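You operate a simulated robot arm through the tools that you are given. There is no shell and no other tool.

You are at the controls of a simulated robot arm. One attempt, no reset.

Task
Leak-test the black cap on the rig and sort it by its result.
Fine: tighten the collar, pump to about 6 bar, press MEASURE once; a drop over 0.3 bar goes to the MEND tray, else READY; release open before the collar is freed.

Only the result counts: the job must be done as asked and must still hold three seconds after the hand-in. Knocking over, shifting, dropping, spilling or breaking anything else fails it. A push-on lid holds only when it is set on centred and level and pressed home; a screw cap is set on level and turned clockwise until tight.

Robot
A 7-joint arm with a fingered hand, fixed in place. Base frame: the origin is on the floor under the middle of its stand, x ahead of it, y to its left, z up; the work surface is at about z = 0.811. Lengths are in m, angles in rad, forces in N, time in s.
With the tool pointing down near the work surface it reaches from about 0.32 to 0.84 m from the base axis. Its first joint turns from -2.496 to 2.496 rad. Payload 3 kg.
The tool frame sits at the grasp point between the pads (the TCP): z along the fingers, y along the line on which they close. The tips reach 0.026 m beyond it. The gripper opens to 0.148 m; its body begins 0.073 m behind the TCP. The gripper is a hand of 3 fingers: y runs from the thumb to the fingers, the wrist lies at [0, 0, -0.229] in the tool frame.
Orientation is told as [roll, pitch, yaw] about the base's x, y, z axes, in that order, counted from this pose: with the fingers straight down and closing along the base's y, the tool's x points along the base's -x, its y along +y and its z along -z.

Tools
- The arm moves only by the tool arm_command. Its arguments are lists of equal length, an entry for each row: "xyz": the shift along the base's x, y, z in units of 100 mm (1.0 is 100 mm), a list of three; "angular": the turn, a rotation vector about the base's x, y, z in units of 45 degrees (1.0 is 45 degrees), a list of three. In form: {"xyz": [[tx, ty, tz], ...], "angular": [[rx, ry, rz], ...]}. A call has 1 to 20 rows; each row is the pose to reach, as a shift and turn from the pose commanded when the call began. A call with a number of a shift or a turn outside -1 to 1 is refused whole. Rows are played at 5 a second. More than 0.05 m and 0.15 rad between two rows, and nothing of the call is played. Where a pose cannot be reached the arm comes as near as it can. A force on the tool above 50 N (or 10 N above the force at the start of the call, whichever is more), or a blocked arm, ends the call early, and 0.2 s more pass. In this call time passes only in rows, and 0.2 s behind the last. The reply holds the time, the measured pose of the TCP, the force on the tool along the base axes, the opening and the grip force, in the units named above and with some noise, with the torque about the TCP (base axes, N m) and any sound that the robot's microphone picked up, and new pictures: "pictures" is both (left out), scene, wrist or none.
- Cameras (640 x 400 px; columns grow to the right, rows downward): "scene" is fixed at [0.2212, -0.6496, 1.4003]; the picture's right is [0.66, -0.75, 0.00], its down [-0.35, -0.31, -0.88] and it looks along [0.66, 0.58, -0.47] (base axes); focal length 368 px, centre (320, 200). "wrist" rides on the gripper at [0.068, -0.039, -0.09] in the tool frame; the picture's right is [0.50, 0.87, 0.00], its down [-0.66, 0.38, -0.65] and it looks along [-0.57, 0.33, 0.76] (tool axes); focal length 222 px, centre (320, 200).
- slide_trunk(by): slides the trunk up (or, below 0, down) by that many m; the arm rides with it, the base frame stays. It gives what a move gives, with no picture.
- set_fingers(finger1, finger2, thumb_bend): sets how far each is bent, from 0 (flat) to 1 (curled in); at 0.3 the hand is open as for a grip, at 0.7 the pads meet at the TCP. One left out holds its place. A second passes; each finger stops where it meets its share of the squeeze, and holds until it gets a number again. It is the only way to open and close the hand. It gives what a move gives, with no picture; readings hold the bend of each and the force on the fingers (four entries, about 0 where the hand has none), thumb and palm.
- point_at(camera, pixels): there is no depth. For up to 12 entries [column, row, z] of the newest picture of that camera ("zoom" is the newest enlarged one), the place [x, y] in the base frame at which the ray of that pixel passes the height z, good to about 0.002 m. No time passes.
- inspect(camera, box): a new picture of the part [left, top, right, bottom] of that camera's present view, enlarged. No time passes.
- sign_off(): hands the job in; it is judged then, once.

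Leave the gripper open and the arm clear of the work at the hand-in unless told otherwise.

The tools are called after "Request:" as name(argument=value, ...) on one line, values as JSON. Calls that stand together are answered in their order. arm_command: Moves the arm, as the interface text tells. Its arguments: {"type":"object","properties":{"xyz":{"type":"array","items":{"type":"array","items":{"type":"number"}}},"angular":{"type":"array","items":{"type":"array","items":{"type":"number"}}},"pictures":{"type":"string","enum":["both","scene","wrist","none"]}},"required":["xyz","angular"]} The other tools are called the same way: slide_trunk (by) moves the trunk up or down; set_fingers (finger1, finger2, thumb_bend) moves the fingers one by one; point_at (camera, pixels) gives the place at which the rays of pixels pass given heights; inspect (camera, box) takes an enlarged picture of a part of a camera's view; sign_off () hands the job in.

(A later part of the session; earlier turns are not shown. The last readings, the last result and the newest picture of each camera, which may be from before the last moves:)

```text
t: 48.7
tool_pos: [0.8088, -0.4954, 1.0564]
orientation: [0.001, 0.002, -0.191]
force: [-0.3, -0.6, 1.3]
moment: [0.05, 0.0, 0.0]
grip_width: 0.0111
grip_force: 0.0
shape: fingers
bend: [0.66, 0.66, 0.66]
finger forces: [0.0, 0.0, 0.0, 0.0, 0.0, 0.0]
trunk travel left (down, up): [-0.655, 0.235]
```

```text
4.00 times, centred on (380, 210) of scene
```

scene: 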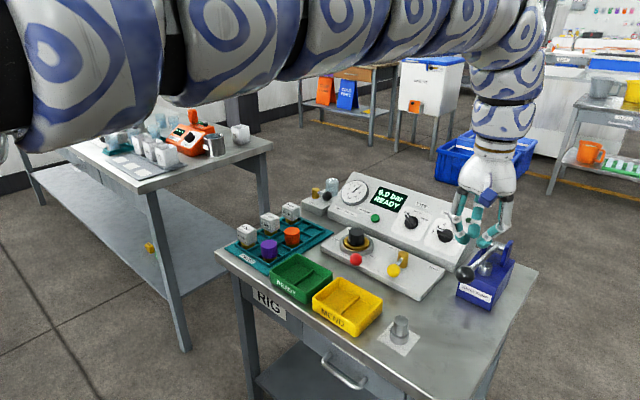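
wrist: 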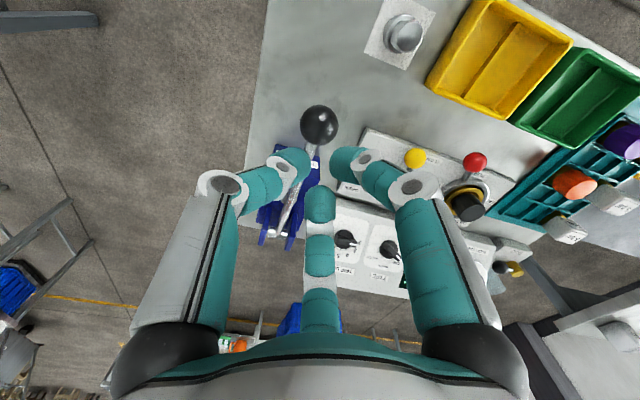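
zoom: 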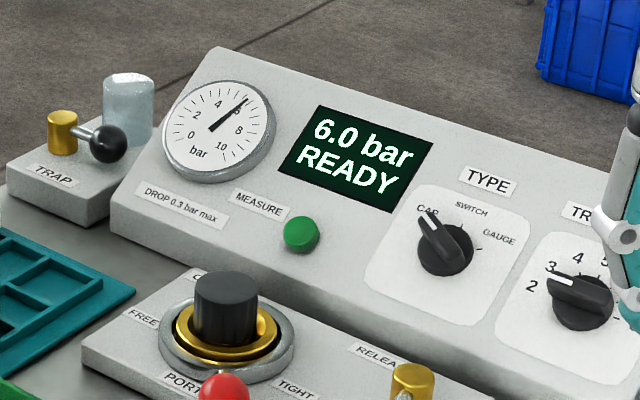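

The pressure holds at 6.0 bar. Next is the MEASURE button, on the sloped face at about (1.0, -0.17, 0.875). I will move the hand toward it at safe height.

Request:
arm_command(xyz=[[0.05, 0.3, 0], [0.1, 0.6, 0], [0.2, 0.9, 0], [0.25, 1.0, 0]], angular=[[0, 0, -0.1], [0, 0, -0.2], [0, 0, -0.3], [0, 0, -0.38]], pictures="none")

Request:
arm_command(xyz=[[0.1, 0.3, 0], [0.2, 0.6, 0], [0.3, 0.9, 0], [0.35, 1.0, 0]], angular=[[0, 0, 0], [0, 0, 0], [0, 0, 0], [0, 0, 0]], pictures="both")

Request:
inspect(camera="scene", box=[320, 160, 440, 260])

```text
t: 49.7
tool_pos: [0.832, -0.396, 1.0546]
orientation: [-0.002, 0.002, -0.494]
force: [-0.3, -0.3, -0.2]
moment: [-0.04, 0.0, 0.04]
grip_width: 0.011
grip_force: 0.0
shape: fingers
bend: [0.66, 0.66, 0.66]
finger forces: [0.1, 0.0, 0.0, 0.0, 0.0, 0.0]
trunk travel left (down, up): [-0.655, 0.235]
```

```text
t: 50.7
tool_pos: [0.8679, -0.2962, 1.0546]
orientation: [-0.001, 0.0, -0.493]
force: [0.1, -0.4, 0.0]
moment: [-0.04, 0.02, 0.0]
grip_width: 0.0111
grip_force: 0.0
shape: fingers
bend: [0.66, 0.66, 0.66]
finger forces: [0.0, 0.0, 0.1, 0.0, 0.0, 0.0]
trunk travel left (down, up): [-0.655, 0.235]
```

scene: 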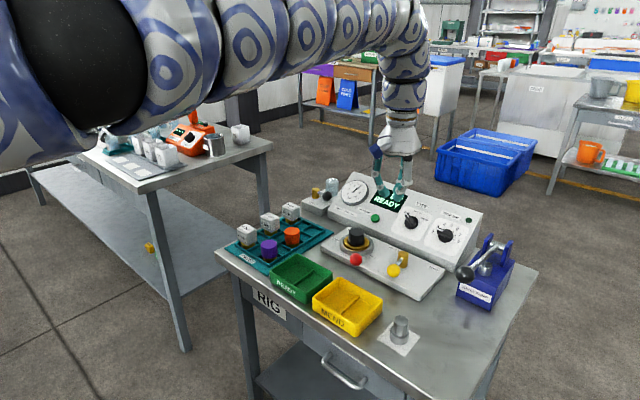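
wrist: 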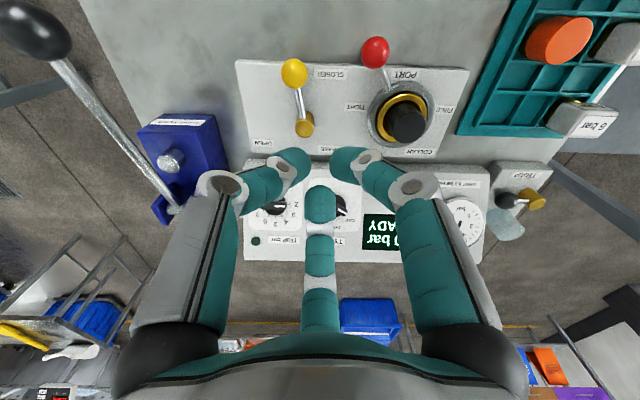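

```text
4.00 times, centred on (380, 210) of scene
```

zoom: 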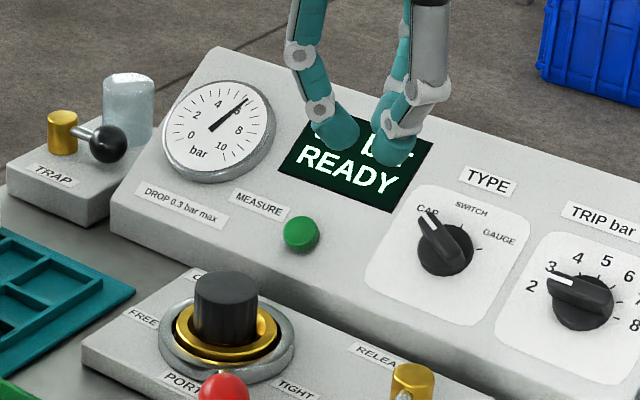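

I will continue until the hand is in line with the button, in y ≈ -0.17.

Request:
arm_command(xyz=[[0.1, 0.4, 0], [0.2, 0.8, 0], [0.25, 1.0, 0]], angular=[[0, 0, 0], [0, 0, 0], [0, 0, 0]], pictures="none")

Request:
arm_command(xyz=[[0.05, 0.26, 0]], angular=[[0, 0, 0]], pictures="both")

Request:
inspect(camera="wrist", box=[220, 80, 420, 260])

Request:
inspect(camera="scene", box=[320, 160, 440, 260])

```text
t: 51.5
tool_pos: [0.8916, -0.1945, 1.0536]
orientation: [-0.003, 0.0, -0.492]
force: [0.9, 0.5, -0.1]
moment: [0.0, 0.03, -0.01]
grip_width: 0.0114
grip_force: 0.1
shape: fingers
bend: [0.66, 0.66, 0.66]
finger forces: [0.0, 0.0, 0.0, 0.0, 0.0, 0.0]
trunk travel left (down, up): [-0.655, 0.235]
```

```text
t: 51.9
tool_pos: [0.8982, -0.1672, 1.0555]
orientation: [-0.003, 0.0, -0.492]
force: [0.2, 0.6, 0.4]
moment: [0.0, 0.0, 0.0]
grip_width: 0.0109
grip_force: 0.1
shape: fingers
bend: [0.66, 0.66, 0.66]
finger forces: [0.0, 0.0, 0.0, 0.1, 0.0, 0.0]
trunk travel left (down, up): [-0.655, 0.235]
```

scene: 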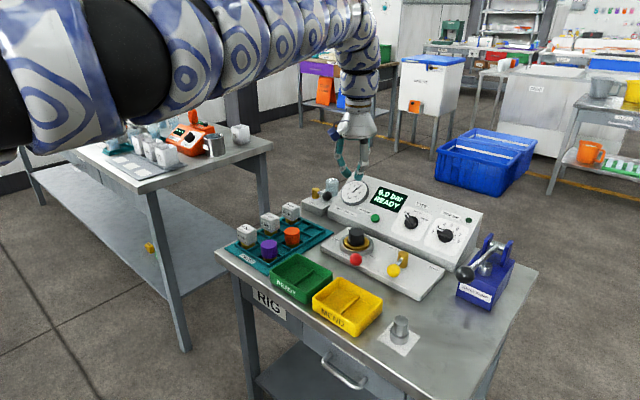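
wrist: 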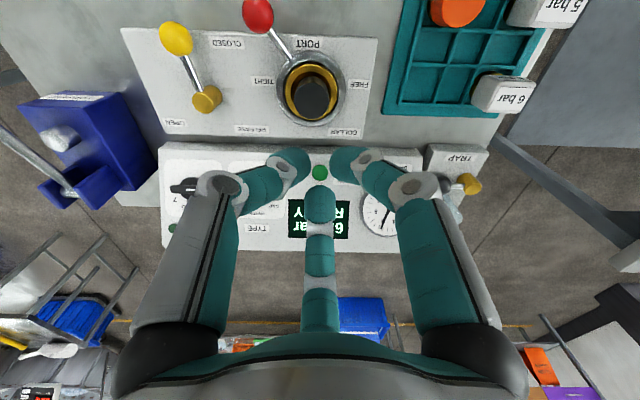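

```text
2.22 times, centred on (320, 170) of wrist
```

zoom: 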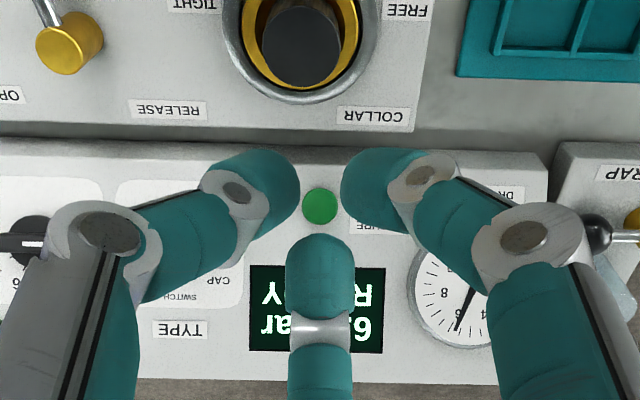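

```text
4.00 times, centred on (380, 210) of scene
```

zoom: 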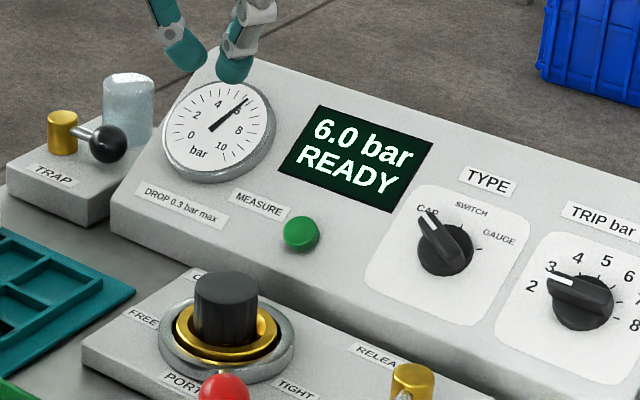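

The green button is at wrist pixel (320, 173), directly ahead. I will triangulate it with scene pixel (375, 218).

Request:
point_at(camera="wrist", pixels=[[320, 172.7, 0.85], [320, 172.7, 0.87], [320, 172.7, 0.89], [320, 147, 0.835], [320, 190, 0.9], [305, 247, 0.95]])

Request:
point_at(camera="scene", pixels=[[375, 218.25, 0.85], [375, 218.25, 0.87], [375, 218.25, 0.89]])

```text
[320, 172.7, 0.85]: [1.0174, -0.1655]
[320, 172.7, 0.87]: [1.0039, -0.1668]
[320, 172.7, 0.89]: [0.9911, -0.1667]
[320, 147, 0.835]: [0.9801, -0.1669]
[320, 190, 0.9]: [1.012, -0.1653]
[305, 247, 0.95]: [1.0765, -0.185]
```

```text
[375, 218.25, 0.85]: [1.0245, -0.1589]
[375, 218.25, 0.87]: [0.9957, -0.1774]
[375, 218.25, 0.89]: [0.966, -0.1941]
```

The button is at (1.011, -0.166, 0.858). I will close the fingers tighter and tilt the hand about 28° forward, so it can press roughly square to the sloped face.

Request:
set_fingers(finger1=0.7, finger2=0.7, thumb_bend=0.7)

Request:
arm_command(xyz=[[0.1, 0.01, 0], [0.2, 0.01, -0.1], [0.35, 0.01, -0.3], [0.5, 0.01, -0.5]], angular=[[0, -0.17, 0], [0, -0.34, 0], [0, -0.5, 0], [0, -0.622, 0]], pictures="both")

Request:
inspect(camera="wrist", box=[220, 80, 420, 260])

Request:
inspect(camera="scene", box=[310, 140, 440, 260])

```text
t: 52.9
tool_pos: [0.8984, -0.1677, 1.0552]
orientation: [-0.001, 0.001, -0.49]
force: [-0.6, -0.6, 0.1]
moment: [0.0, 0.0, 0.0]
grip_width: 0.0002
grip_force: 0.0
shape: fingers
bend: [0.69, 0.69, 0.7]
finger forces: [0.1, 0.0, 0.0, 0.0, 0.0, 0.1]
trunk travel left (down, up): [-0.655, 0.235]
```

```text
t: 53.9
tool_pos: [0.9541, -0.1659, 1.0026]
orientation: [0.242, -0.425, -0.544]
force: [0.0, 0.6, 0.3]
moment: [-0.04, 0.02, -0.02]
grip_width: 0.0002
grip_force: 0.0
shape: fingers
bend: [0.69, 0.7, 0.7]
finger forces: [0.0, 0.0, 0.0, 0.0, 0.0, 0.1]
out of reach, approached as far as the arm can: row 3, 4
trunk travel left (down, up): [-0.655, 0.235]
```

scene: 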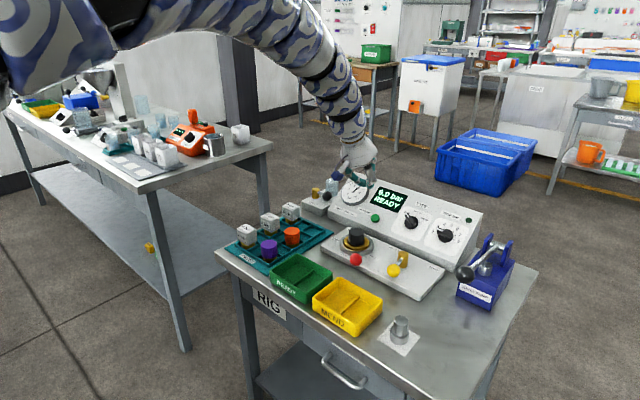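
wrist: 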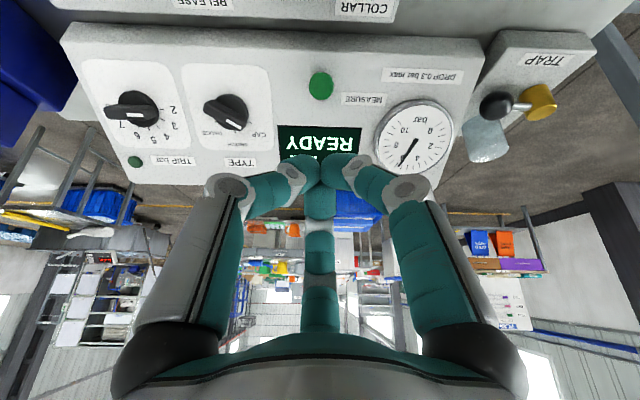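

```text
2.22 times, centred on (320, 170) of wrist
```

zoom: 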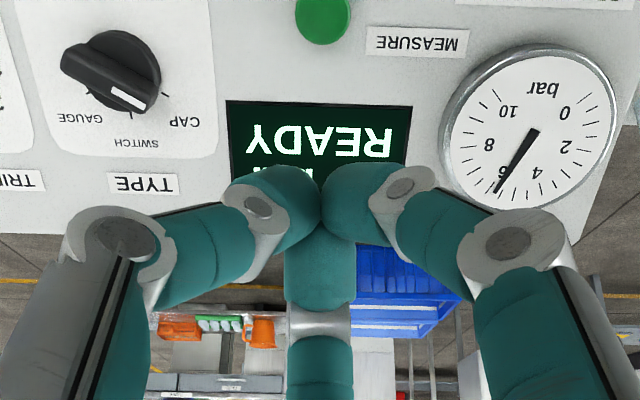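

```text
3.33 times, centred on (375, 200) of scene
```

zoom: 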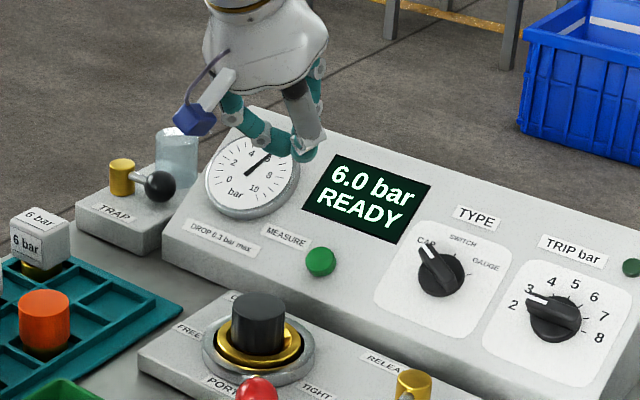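

The hand is tilted 28° and the button lies straight ahead. I will move to about 35 mm in front of it along the press direction.

Request:
arm_command(xyz=[[0.1, 0, -0.3], [0.19, 0, -0.6], [0.285, 0, -0.9]], angular=[[0, 0, 0], [0, 0, 0], [0, 0, 0]], pictures="both")

Request:
inspect(camera="wrist", box=[220, 80, 420, 260])

Request:
inspect(camera="scene", box=[310, 160, 420, 260])

```text
t: 54.7
tool_pos: [0.9839, -0.1673, 0.9139]
orientation: [0.245, -0.427, -0.545]
force: [0.3, -0.5, -1.0]
moment: [0.02, 0.02, 0.0]
grip_width: 0.0
grip_force: 0.0
shape: fingers
bend: [0.69, 0.7, 0.7]
finger forces: [0.0, 0.1, 0.1, 0.1, 0.0, 0.0]
trunk travel left (down, up): [-0.655, 0.235]
```

scene: 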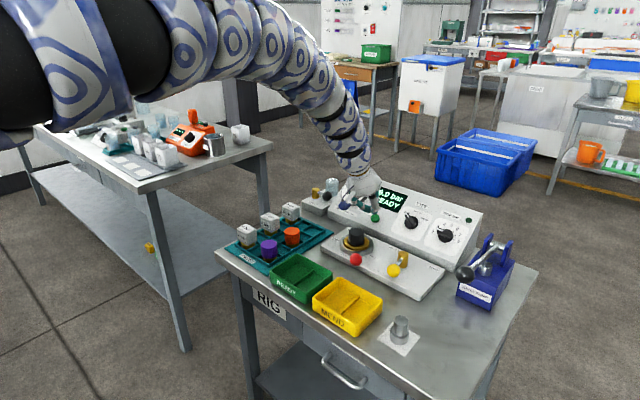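
wrist: 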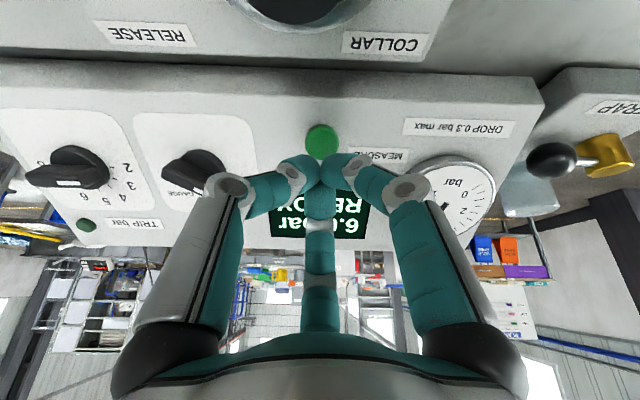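

```text
2.22 times, centred on (320, 170) of wrist
```

zoom: 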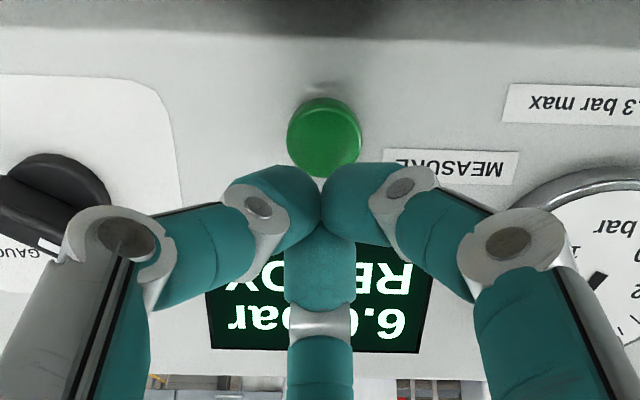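

```text
4.00 times, centred on (365, 210) of scene
```

zoom: 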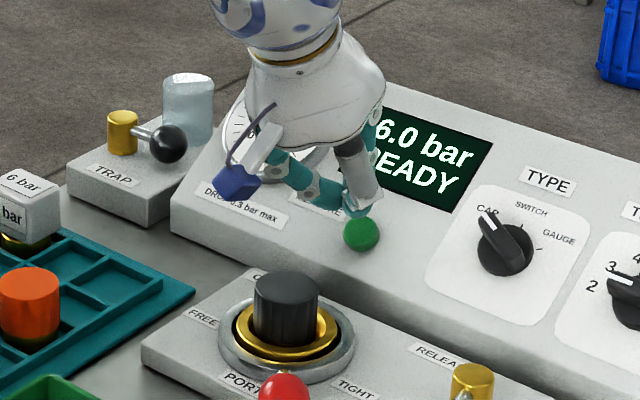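

The button at (322, 142) is slightly below the tool axis. I will trim about 5 mm down the slope and advance 15 mm toward it.

Request:
arm_command(xyz=[[0.0, 0.015, -0.08], [0.02, 0.015, -0.158]], angular=[[0, 0, 0], [0, 0, 0]], pictures="none")

Request:
inspect(camera="wrist", box=[240, 100, 400, 220])

Request:
inspect(camera="scene", box=[330, 180, 410, 250])

```text
t: 55.3
tool_pos: [0.9843, -0.1635, 0.8968]
orientation: [0.243, -0.426, -0.542]
force: [-0.6, -1.3, -0.6]
moment: [0.0, -0.01, -0.01]
grip_width: 0.0001
grip_force: 0.1
shape: fingers
bend: [0.69, 0.7, 0.7]
finger forces: [0.0, 0.1, 0.0, 0.0, 0.0, 0.1]
trunk travel left (down, up): [-0.655, 0.235]
```

```text
3.33 times, centred on (320, 160) of wrist
```

zoom: 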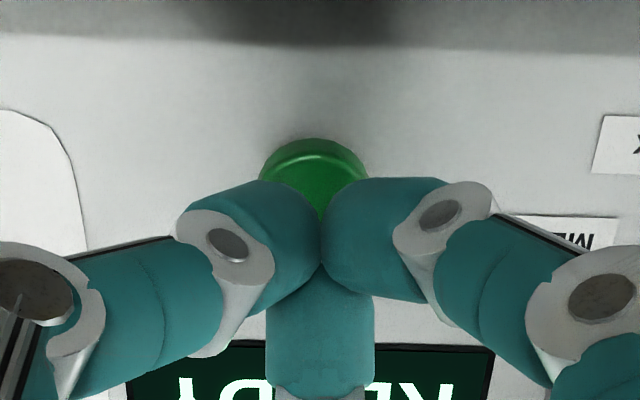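

```text
5.71 times, centred on (370, 215) of scene
```

zoom: 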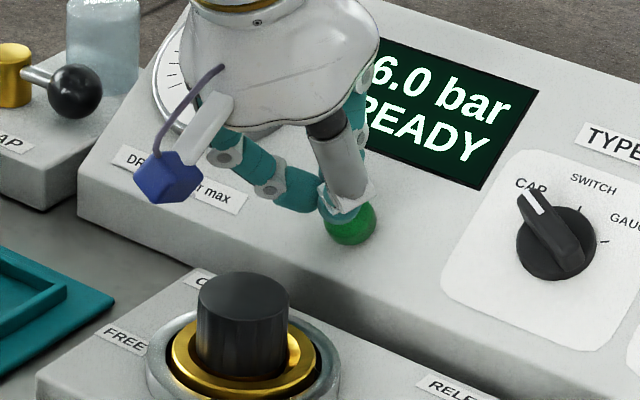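

The button is now centred on the closed fingertips. Advancing 8 mm along the press direction.

Request:
arm_command(xyz=[[0.037, 0, -0.071]], angular=[[0, 0, 0]], pictures="none")

Request:
inspect(camera="scene", box=[330, 180, 410, 250])

```text
t: 55.7
tool_pos: [0.9879, -0.165, 0.8906]
orientation: [0.246, -0.426, -0.546]
force: [-0.8, -0.1, -0.3]
moment: [-0.01, -0.01, 0.0]
grip_width: 0.0
grip_force: 0.1
shape: fingers
bend: [0.69, 0.7, 0.7]
finger forces: [0.1, 0.1, 0.0, 0.0, 0.0, 0.0]
trunk travel left (down, up): [-0.655, 0.235]
```

```text
5.71 times, centred on (370, 215) of scene
```

zoom: 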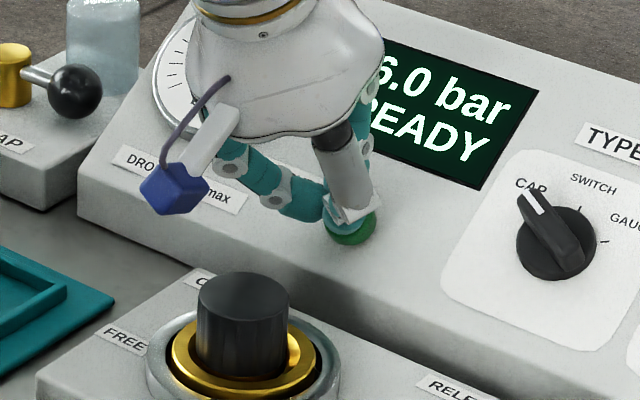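

No contact yet. Advancing another 5 mm.

Request:
arm_command(xyz=[[0.023, 0, -0.044]], angular=[[0, 0, 0]], pictures="none")

Request:
inspect(camera="scene", box=[330, 180, 410, 250])

```text
t: 56.1
tool_pos: [0.9909, -0.1642, 0.8854]
orientation: [0.244, -0.426, -0.543]
force: [-0.2, 0.4, 0.1]
moment: [0.02, -0.03, 0.02]
grip_width: 0.0001
grip_force: 0.1
shape: fingers
bend: [0.69, 0.7, 0.7]
finger forces: [0.1, 0.0, 0.0, 0.1, 0.0, 0.0]
trunk travel left (down, up): [-0.655, 0.235]
```

```text
5.71 times, centred on (370, 215) of scene
```

zoom: 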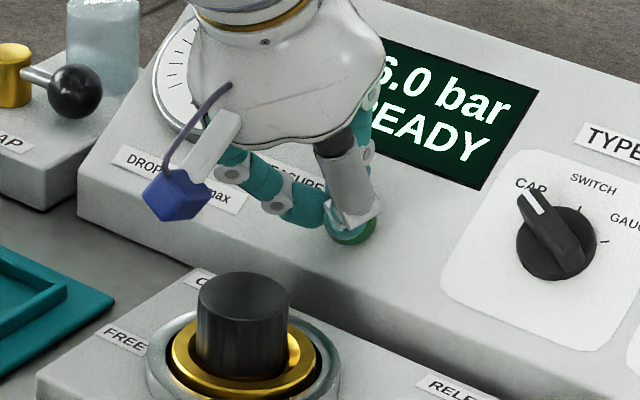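

Nearly touching. I will advance in 2 mm steps until the press is felt.

Request:
arm_command(xyz=[[0.01, 0, -0.018], [0.019, 0, -0.035]], angular=[[0, 0, 0], [0, 0, 0]], pictures="none")

Request:
inspect(camera="scene", box=[330, 180, 410, 250])

```text
t: 56.7
tool_pos: [0.991, -0.1649, 0.8812]
orientation: [0.245, -0.426, -0.545]
force: [0.2, 0.4, 0.3]
moment: [-0.02, 0.01, 0.0]
grip_width: 0.0001
grip_force: 0.1
shape: fingers
bend: [0.69, 0.7, 0.7]
finger forces: [0.0, 0.0, 0.0, 0.0, 0.0, 0.1]
trunk travel left (down, up): [-0.655, 0.235]
```

```text
5.71 times, centred on (370, 215) of scene
```

zoom: 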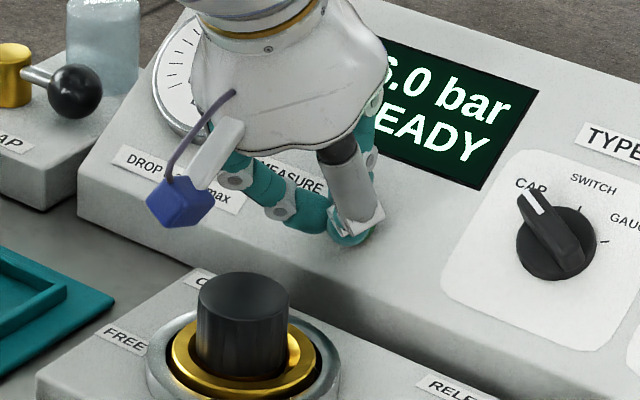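

Still no force. Continuing with small steps.

Request:
arm_command(xyz=[[0.01, 0, -0.018], [0.019, 0, -0.035]], angular=[[0, 0, 0], [0, 0, 0]], pictures="none")

Request:
inspect(camera="scene", box=[330, 180, 410, 250])

Request:
inspect(camera="wrist", box=[240, 100, 400, 220])

```text
t: 57.3
tool_pos: [0.9925, -0.1649, 0.8779]
orientation: [0.246, -0.427, -0.545]
force: [0.2, -0.4, 0.2]
moment: [0.01, 0.0, 0.01]
grip_width: 0.0
grip_force: 1.1
shape: fingers
bend: [0.69, 0.7, 0.7]
finger forces: [0.0, 1.3, 0.1, 0.0, 0.0, 0.0]
trunk travel left (down, up): [-0.655, 0.235]
```

```text
5.71 times, centred on (370, 215) of scene
```

zoom: 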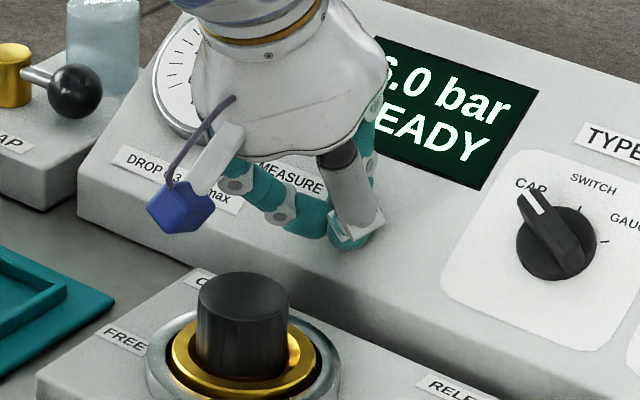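

```text
3.33 times, centred on (320, 160) of wrist
```

zoom: 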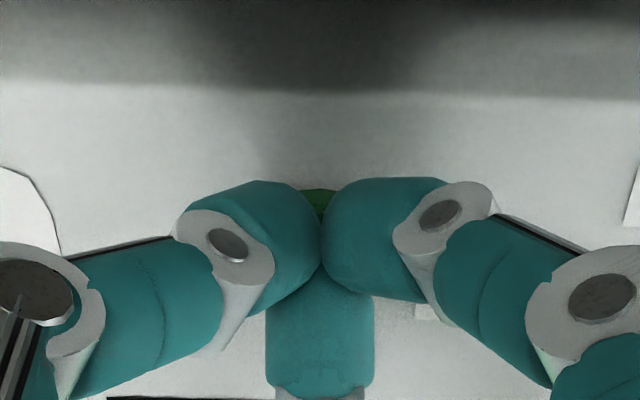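

Finger 2 feels 1.3 N, so it is touching the button. Pressing 2 mm more and checking the display.

Request:
arm_command(xyz=[[0.01, 0, -0.018]], angular=[[0, 0, 0]], pictures="none")

Request:
inspect(camera="scene", box=[330, 180, 410, 250])

```text
t: 57.7
tool_pos: [0.9934, -0.1647, 0.8761]
orientation: [0.242, -0.427, -0.545]
force: [0.1, -0.4, 0.7]
moment: [0.0, -0.05, 0.01]
grip_width: 0.0
grip_force: 1.0
shape: fingers
bend: [0.69, 0.7, 0.7]
finger forces: [0.0, 2.2, 0.0, 0.1, 0.0, 0.0]
trunk travel left (down, up): [-0.655, 0.235]
heard: click
```

```text
5.71 times, centred on (370, 215) of scene
```

zoom: 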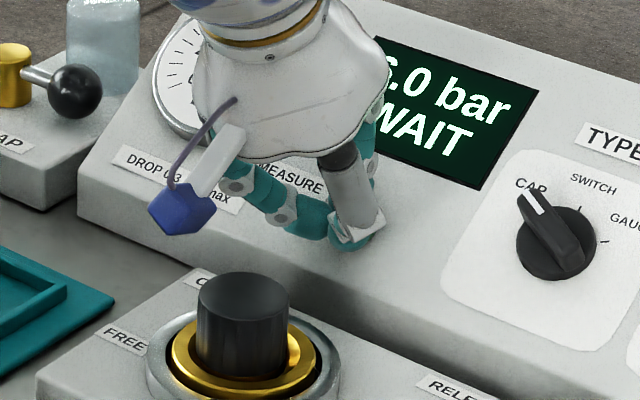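

A click was heard and the display shows WAIT. I will back straight out along the same line and wait for the result.

Request:
arm_command(xyz=[[-0.12, 0, 0.22], [-0.24, 0, 0.45], [-0.36, 0, 0.68]], angular=[[0, 0, 0], [0, 0, 0], [0, 0, 0]], pictures="scene")

Request:
inspect(camera="scene", box=[320, 160, 440, 260])

```text
t: 58.5
tool_pos: [0.9596, -0.1634, 0.9461]
orientation: [0.246, -0.427, -0.543]
force: [0.0, -0.1, -0.1]
moment: [0.0, -0.01, 0.02]
grip_width: 0.0002
grip_force: 0.1
shape: fingers
bend: [0.69, 0.7, 0.7]
finger forces: [0.0, 0.0, 0.0, 0.0, 0.0, 0.0]
trunk travel left (down, up): [-0.655, 0.235]
```

scene: 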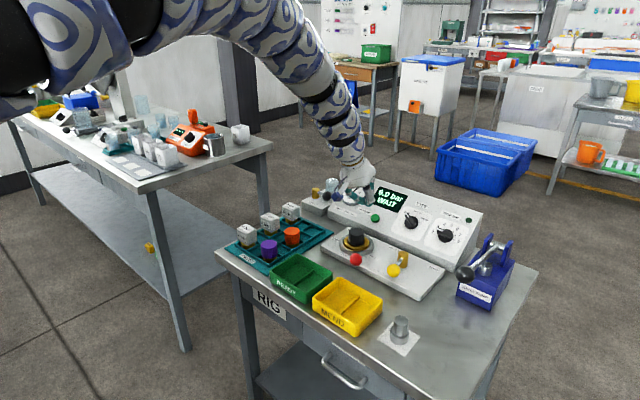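

```text
4.00 times, centred on (380, 210) of scene
```

zoom: 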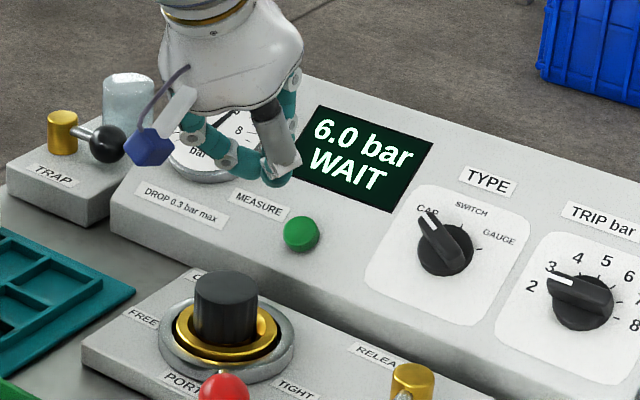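

It reads 6.0 bar WAIT. While it measures I will bring the hand up and back to vertical, clear of the rig.

Request:
arm_command(xyz=[[-0.1, 0, 0.2], [-0.25, 0, 0.4], [-0.4, 0, 0.6], [-0.5, 0, 0.8]], angular=[[0, 0.15, 0], [0, 0.3, 0], [0, 0.46, 0], [0, 0.622, 0]], pictures="scene")

Request:
inspect(camera="scene", box=[320, 160, 440, 260])

```text
t: 59.5
tool_pos: [0.9096, -0.1657, 1.0241]
orientation: [-0.003, 0.003, -0.491]
force: [-0.4, 0.1, 0.3]
moment: [0.02, 0.02, -0.01]
grip_width: 0.0
grip_force: 0.0
shape: fingers
bend: [0.69, 0.7, 0.7]
finger forces: [0.0, 0.1, 0.1, 0.0, 0.0, 0.1]
trunk travel left (down, up): [-0.655, 0.235]
```

scene: 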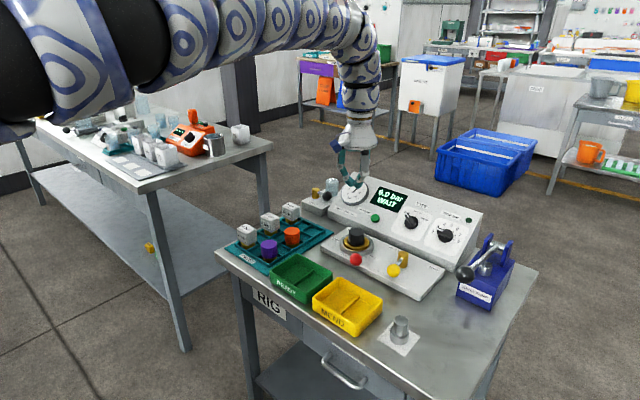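

```text
4.00 times, centred on (380, 210) of scene
```

zoom: 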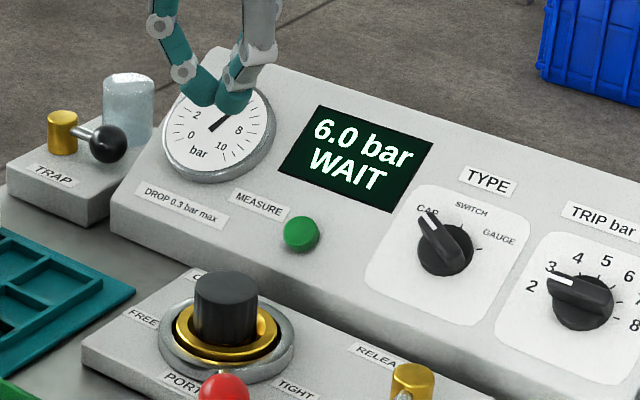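

Still WAIT. I will move toward the release valve at a safe height while the measurement runs.

Request:
arm_command(xyz=[[-0.2, -0.3, 0], [-0.4, -0.6, 0], [-0.5, -0.9, 0], [-0.55, -1.0, 0], [-0.55, -1.0, 0], [-0.55, -1.0, 0]], angular=[[0, 0, 0.15], [0, 0, 0.3], [0, 0, 0.45], [0, 0, 0.6], [0, 0, 0.6], [0, 0, 0.6]], pictures="both")

Request:
inspect(camera="scene", box=[320, 160, 440, 260])

```text
t: 60.9
tool_pos: [0.8532, -0.2663, 1.0237]
orientation: [0.0, 0.002, -0.019]
force: [0.9, -0.2, -0.2]
moment: [0.0, 0.01, 0.0]
grip_width: 0.0002
grip_force: 0.0
shape: fingers
bend: [0.69, 0.7, 0.7]
finger forces: [0.0, 0.0, 0.0, 0.0, 0.0, 0.0]
trunk travel left (down, up): [-0.655, 0.235]
```

scene: 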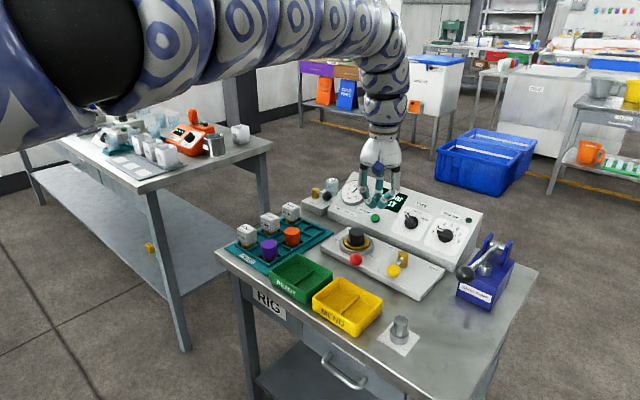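
wrist: 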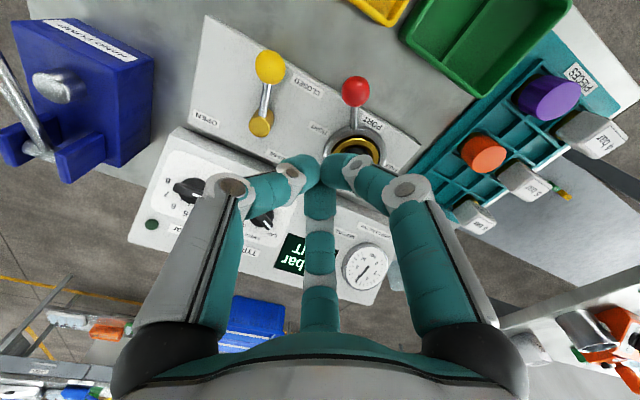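

```text
4.00 times, centred on (380, 210) of scene
```

zoom: 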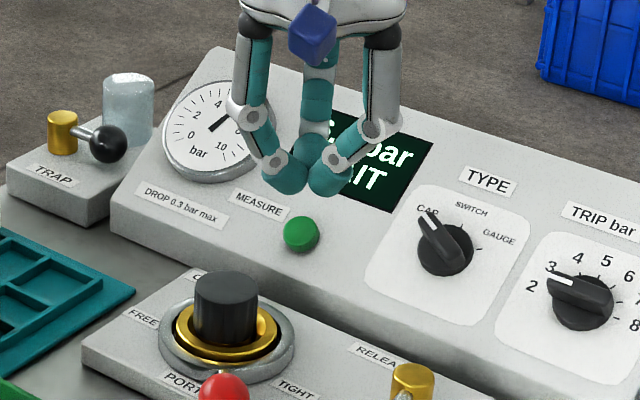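

The hand partly hides the display, which still shows "..IT" (WAIT). I will move further aside and wait.

Request:
arm_command(xyz=[[-0.1, -0.4, 0], [-0.15, -0.8, 0], [-0.15, -1.0, 0], [-0.15, -1.0, 0], [-0.15, -1.0, 0], [-0.15, -1.0, 0], [-0.15, -1.0, 0], [-0.15, -1.0, 0]], angular=[[0, 0, 0], [0, 0, 0], [0, 0, 0], [0, 0, 0], [0, 0, 0], [0, 0, 0], [0, 0, 0], [0, 0, 0]], pictures="both")

Request:
inspect(camera="scene", box=[320, 160, 440, 260])

```text
t: 62.7
tool_pos: [0.8395, -0.3659, 1.0238]
orientation: [-0.001, 0.002, -0.019]
force: [-0.2, -1.0, 0.9]
moment: [0.0, 0.01, -0.01]
grip_width: 0.0003
grip_force: 0.1
shape: fingers
bend: [0.69, 0.7, 0.7]
finger forces: [0.0, 0.0, 0.0, 0.1, 0.0, 0.0]
trunk travel left (down, up): [-0.655, 0.235]
```

scene: 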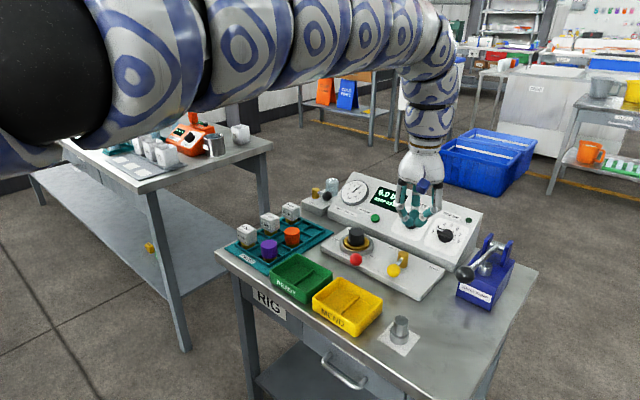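
wrist: 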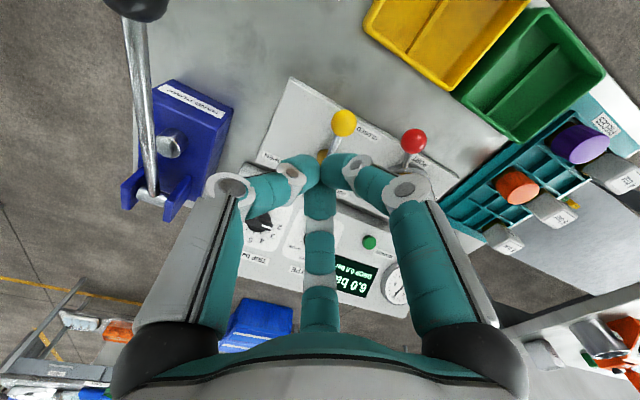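

```text
4.00 times, centred on (380, 210) of scene
```

zoom: 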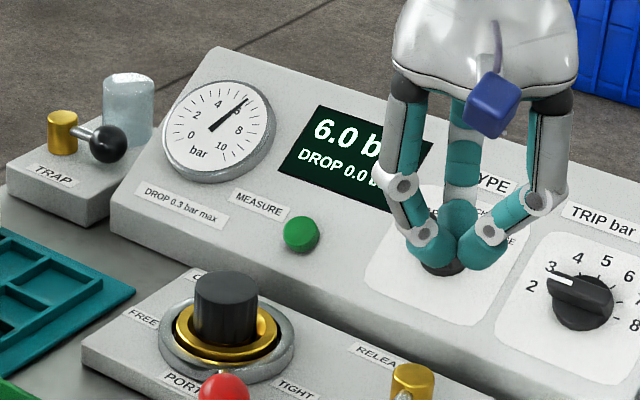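

The display now shows "6.0 b.. / DROP 0.0 b..". I will enlarge it to be certain, moving the hand slightly aside first.

Request:
arm_command(xyz=[[-0.2, -0.3, 0.1], [-0.4, -0.5, 0.1]], angular=[[0, 0, 0], [0, 0, 0]], pictures="both")

Request:
inspect(camera="scene", box=[360, 180, 420, 220])

Request:
inspect(camera="wrist", box=[310, 230, 430, 320])

```text
t: 63.3
tool_pos: [0.8005, -0.4191, 1.0319]
orientation: [0.001, 0.006, -0.02]
force: [-0.7, -0.9, 1.2]
moment: [0.04, -0.02, -0.03]
grip_width: 0.0
grip_force: 0.0
shape: fingers
bend: [0.69, 0.7, 0.7]
finger forces: [0.1, 0.0, 0.0, 0.1, 0.0, 0.0]
out of reach, approached as far as the arm can: row 2
trunk travel left (down, up): [-0.655, 0.235]
```

scene: 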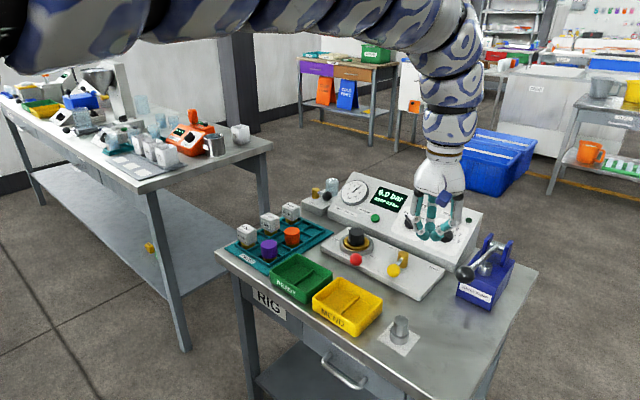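
wrist: 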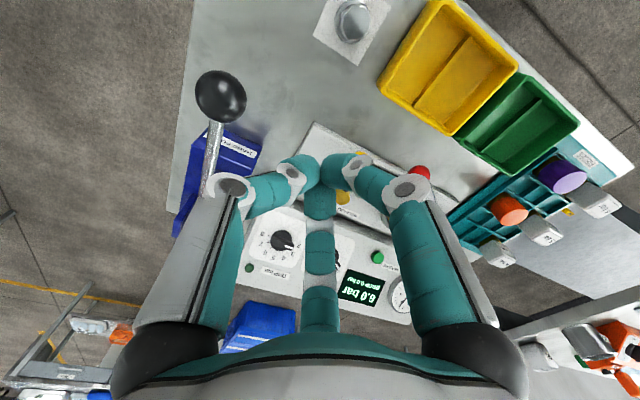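

```text
10.00 times, centred on (390, 200) of scene
```

zoom: 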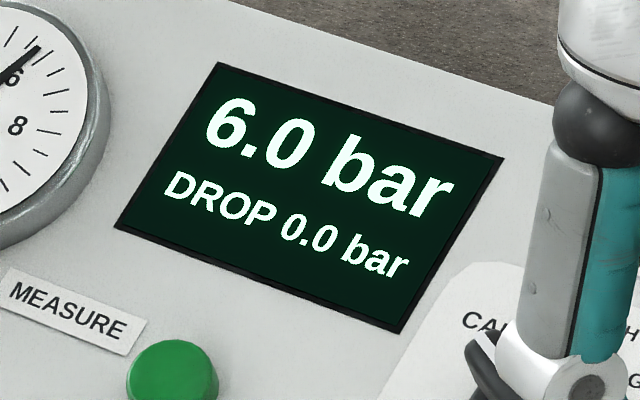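

```text
4.44 times, centred on (370, 275) of wrist
```

zoom: 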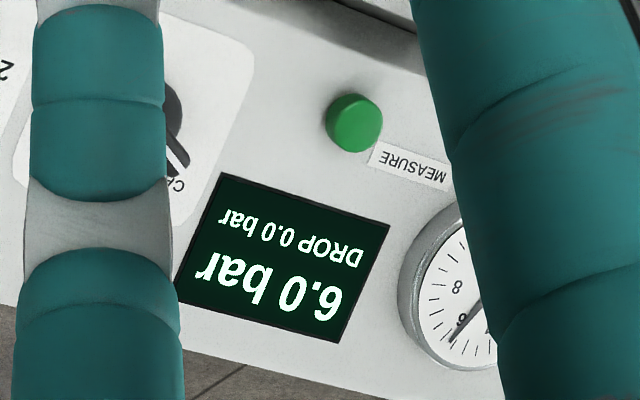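

The result is clear: 6.0 bar, DROP 0.0 bar, which is at most 0.3, so the cap goes to READY. Next I open the release. I will bring the hand above the release lever with the right yaw and look.

Request:
arm_command(xyz=[[0.15, 0.3, 0], [0.3, 0.6, 0], [0.45, 0.9, -0.1], [0.6, 1.0, -0.2]], angular=[[0, 0, -0.18], [0, 0, -0.36], [0, 0, -0.54], [0, 0, -0.72]], pictures="none")

Request:
arm_command(xyz=[[0, 0.3, 0], [0, 0.35, -0.1]], angular=[[0, 0, -0.15], [0, 0, -0.32]], pictures="both")

Request:
inspect(camera="wrist", box=[220, 40, 420, 220])

Request:
inspect(camera="scene", box=[340, 180, 460, 300])

```text
t: 64.3
tool_pos: [0.8629, -0.3187, 1.0144]
orientation: [-0.002, 0.0, -0.588]
force: [0.1, 0.3, -0.4]
moment: [0.07, -0.02, -0.02]
grip_width: 0.0001
grip_force: 0.0
shape: fingers
bend: [0.69, 0.7, 0.7]
finger forces: [0.0, 0.0, 0.0, 0.0, 0.0, 0.0]
trunk travel left (down, up): [-0.655, 0.235]
```

```text
t: 64.9
tool_pos: [0.8619, -0.2838, 1.0031]
orientation: [0.001, 0.0, -0.839]
force: [0.6, 0.9, -0.1]
moment: [-0.02, -0.04, 0.02]
grip_width: 0.0
grip_force: 0.1
shape: fingers
bend: [0.69, 0.7, 0.7]
finger forces: [0.1, 0.0, 0.0, 0.0, 0.0, 0.0]
trunk travel left (down, up): [-0.655, 0.235]
```

scene: 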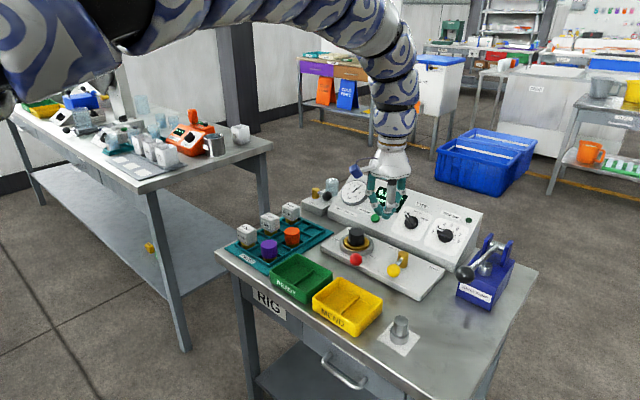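
wrist: 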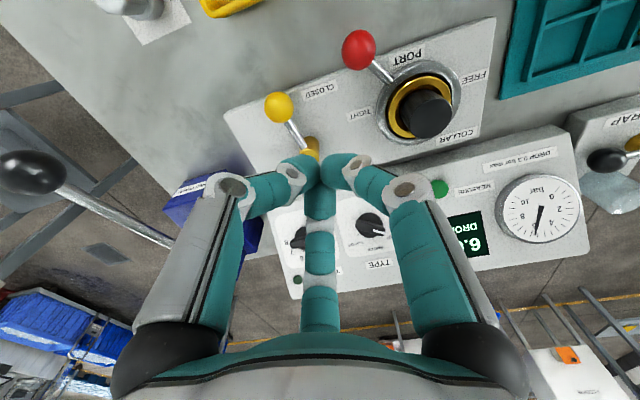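

```text
2.22 times, centred on (320, 130) of wrist
```

zoom: 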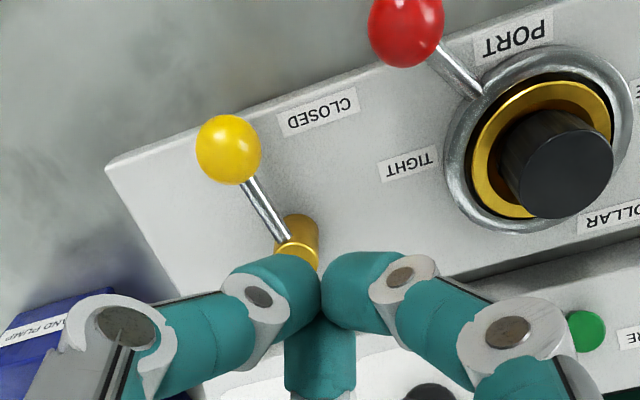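

```text
3.33 times, centred on (400, 240) of scene
```

zoom: 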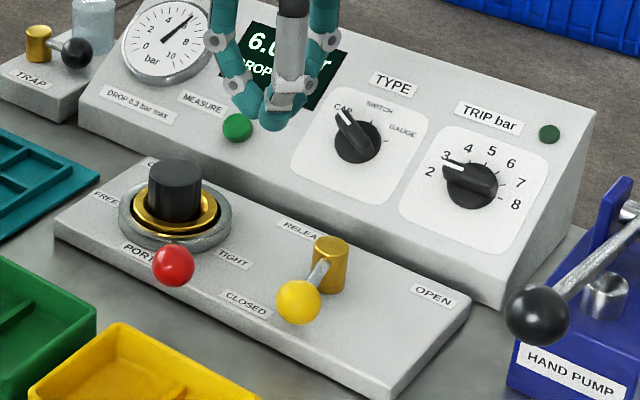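

The yellow ball is at wrist pixel (279, 107) and its pivot post at about (310, 150). I will get their positions.

Request:
point_at(camera="wrist", pixels=[[279, 107, 0.8515], [279, 107, 0.86], [309, 150, 0.85], [309, 150, 0.86], [309, 150, 0.87], [361, 49, 0.8515], [428, 112, 0.871]])

Request:
point_at(camera="scene", pixels=[[393.6, 270.3, 0.8515], [393.6, 270.3, 0.86], [403, 252.5, 0.85], [403, 252.5, 0.86], [403, 252.5, 0.87]])

```text
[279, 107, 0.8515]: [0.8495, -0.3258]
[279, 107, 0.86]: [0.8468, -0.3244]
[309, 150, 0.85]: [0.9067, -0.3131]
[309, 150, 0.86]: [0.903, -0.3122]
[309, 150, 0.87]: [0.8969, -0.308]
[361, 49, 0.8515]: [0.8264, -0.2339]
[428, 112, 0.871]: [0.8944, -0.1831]
```

```text
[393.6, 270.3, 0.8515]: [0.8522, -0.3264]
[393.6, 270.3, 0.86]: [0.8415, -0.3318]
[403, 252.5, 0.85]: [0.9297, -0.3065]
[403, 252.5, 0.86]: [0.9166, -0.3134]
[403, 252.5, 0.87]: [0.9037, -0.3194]
```

Ball (0.850, -0.326) and pivot (0.908, -0.314) give a lever of about 59 mm. I will lower the closed fingers just behind the ball on its +y side.

Request:
arm_command(xyz=[[-0.05, -0.01, -0.4], [-0.05, -0.01, -0.8]], angular=[[0, 0, 0], [0, 0, 0]], pictures="none")

Request:
inspect(camera="wrist", box=[220, 40, 420, 220])

Request:
inspect(camera="scene", box=[340, 190, 460, 300])

```text
t: 65.5
tool_pos: [0.855, -0.2855, 0.9223]
orientation: [0.001, 0.0, -0.836]
force: [-0.3, 0.6, -0.4]
moment: [0.0, -0.01, -0.03]
grip_width: 0.0
grip_force: 0.1
shape: fingers
bend: [0.69, 0.7, 0.7]
finger forces: [0.0, 0.1, 0.1, 0.0, 0.1, 0.0]
trunk travel left (down, up): [-0.655, 0.235]
```

```text
2.22 times, centred on (320, 130) of wrist
```

zoom: 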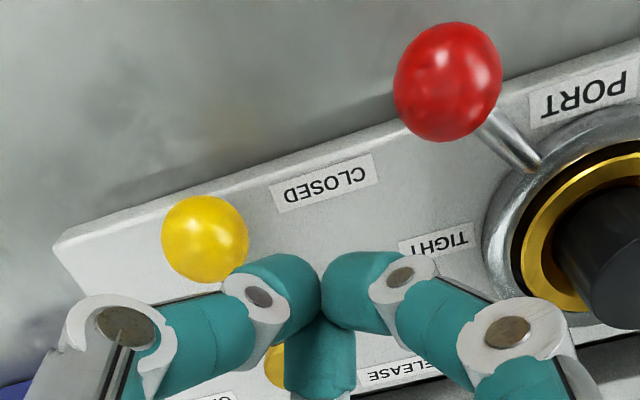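

```text
3.64 times, centred on (400, 245) of scene
```

zoom: 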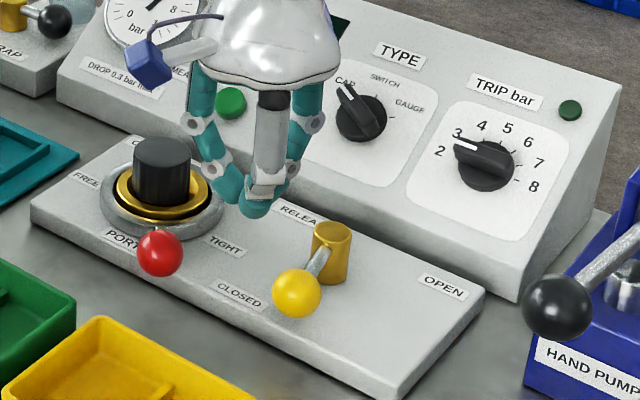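

The thumb would pass close to the ball, so I will rotate another -20° to put the ball squarely between the thumb and finger 2 before lowering.

Request:
arm_command(xyz=[[0, 0, 0], [0, 0, 0], [0, 0, 0]], angular=[[0, 0, -0.15], [0, 0, -0.3], [0, 0, -0.44]], pictures="none")

Request:
inspect(camera="wrist", box=[220, 40, 420, 220])

```text
t: 66.3
tool_pos: [0.8552, -0.2831, 0.9233]
orientation: [-0.003, 0.001, -1.187]
force: [0.6, 0.1, -1.2]
moment: [0.0, 0.0, 0.04]
grip_width: 0.0001
grip_force: 0.1
shape: fingers
bend: [0.69, 0.7, 0.7]
finger forces: [0.0, 0.1, 0.0, 0.0, 0.1, 0.0]
trunk travel left (down, up): [-0.655, 0.235]
```

```text
2.22 times, centred on (320, 130) of wrist
```

zoom: 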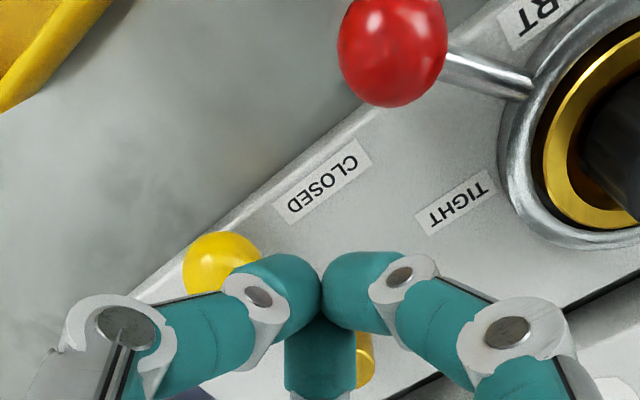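

The ball now lies between the thumb and finger 2. Lowering to z ≈ 0.87.

Request:
arm_command(xyz=[[0, 0, -0.3], [0, 0, -0.52]], angular=[[0, 0, 0], [0, 0, 0]], pictures="none")

Request:
inspect(camera="wrist", box=[200, 40, 420, 240])

Request:
inspect(camera="scene", box=[340, 200, 460, 300])

```text
t: 66.9
tool_pos: [0.8578, -0.2824, 0.8709]
orientation: [-0.001, 0.0, -1.181]
force: [0.2, -0.2, 0.8]
moment: [0.0, -0.01, -0.02]
grip_width: 0.0001
grip_force: 0.1
shape: fingers
bend: [0.69, 0.7, 0.7]
finger forces: [0.0, 0.0, 0.0, 0.1, 0.0, 0.0]
trunk travel left (down, up): [-0.655, 0.235]
```

```text
2.00 times, centred on (310, 140) of wrist
```

zoom: 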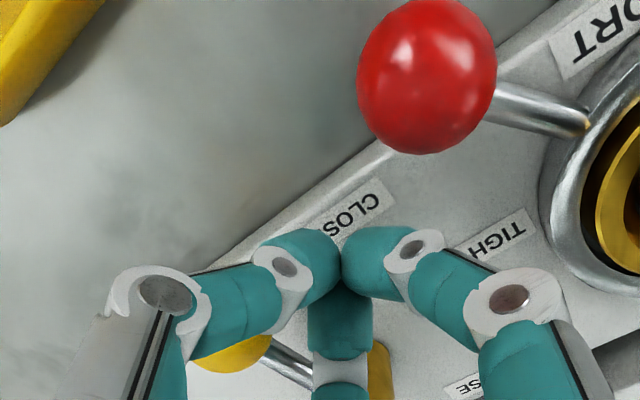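

```text
4.00 times, centred on (400, 250) of scene
```

zoom: 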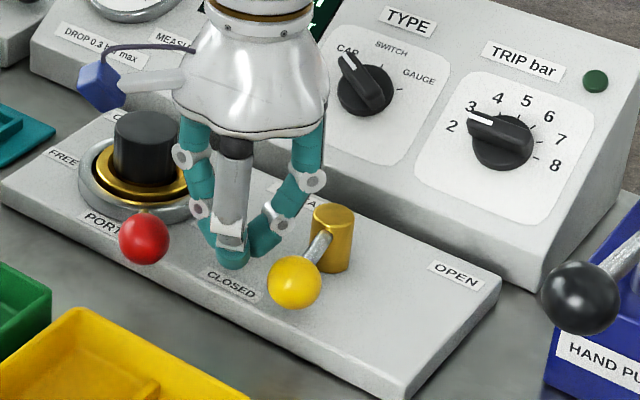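

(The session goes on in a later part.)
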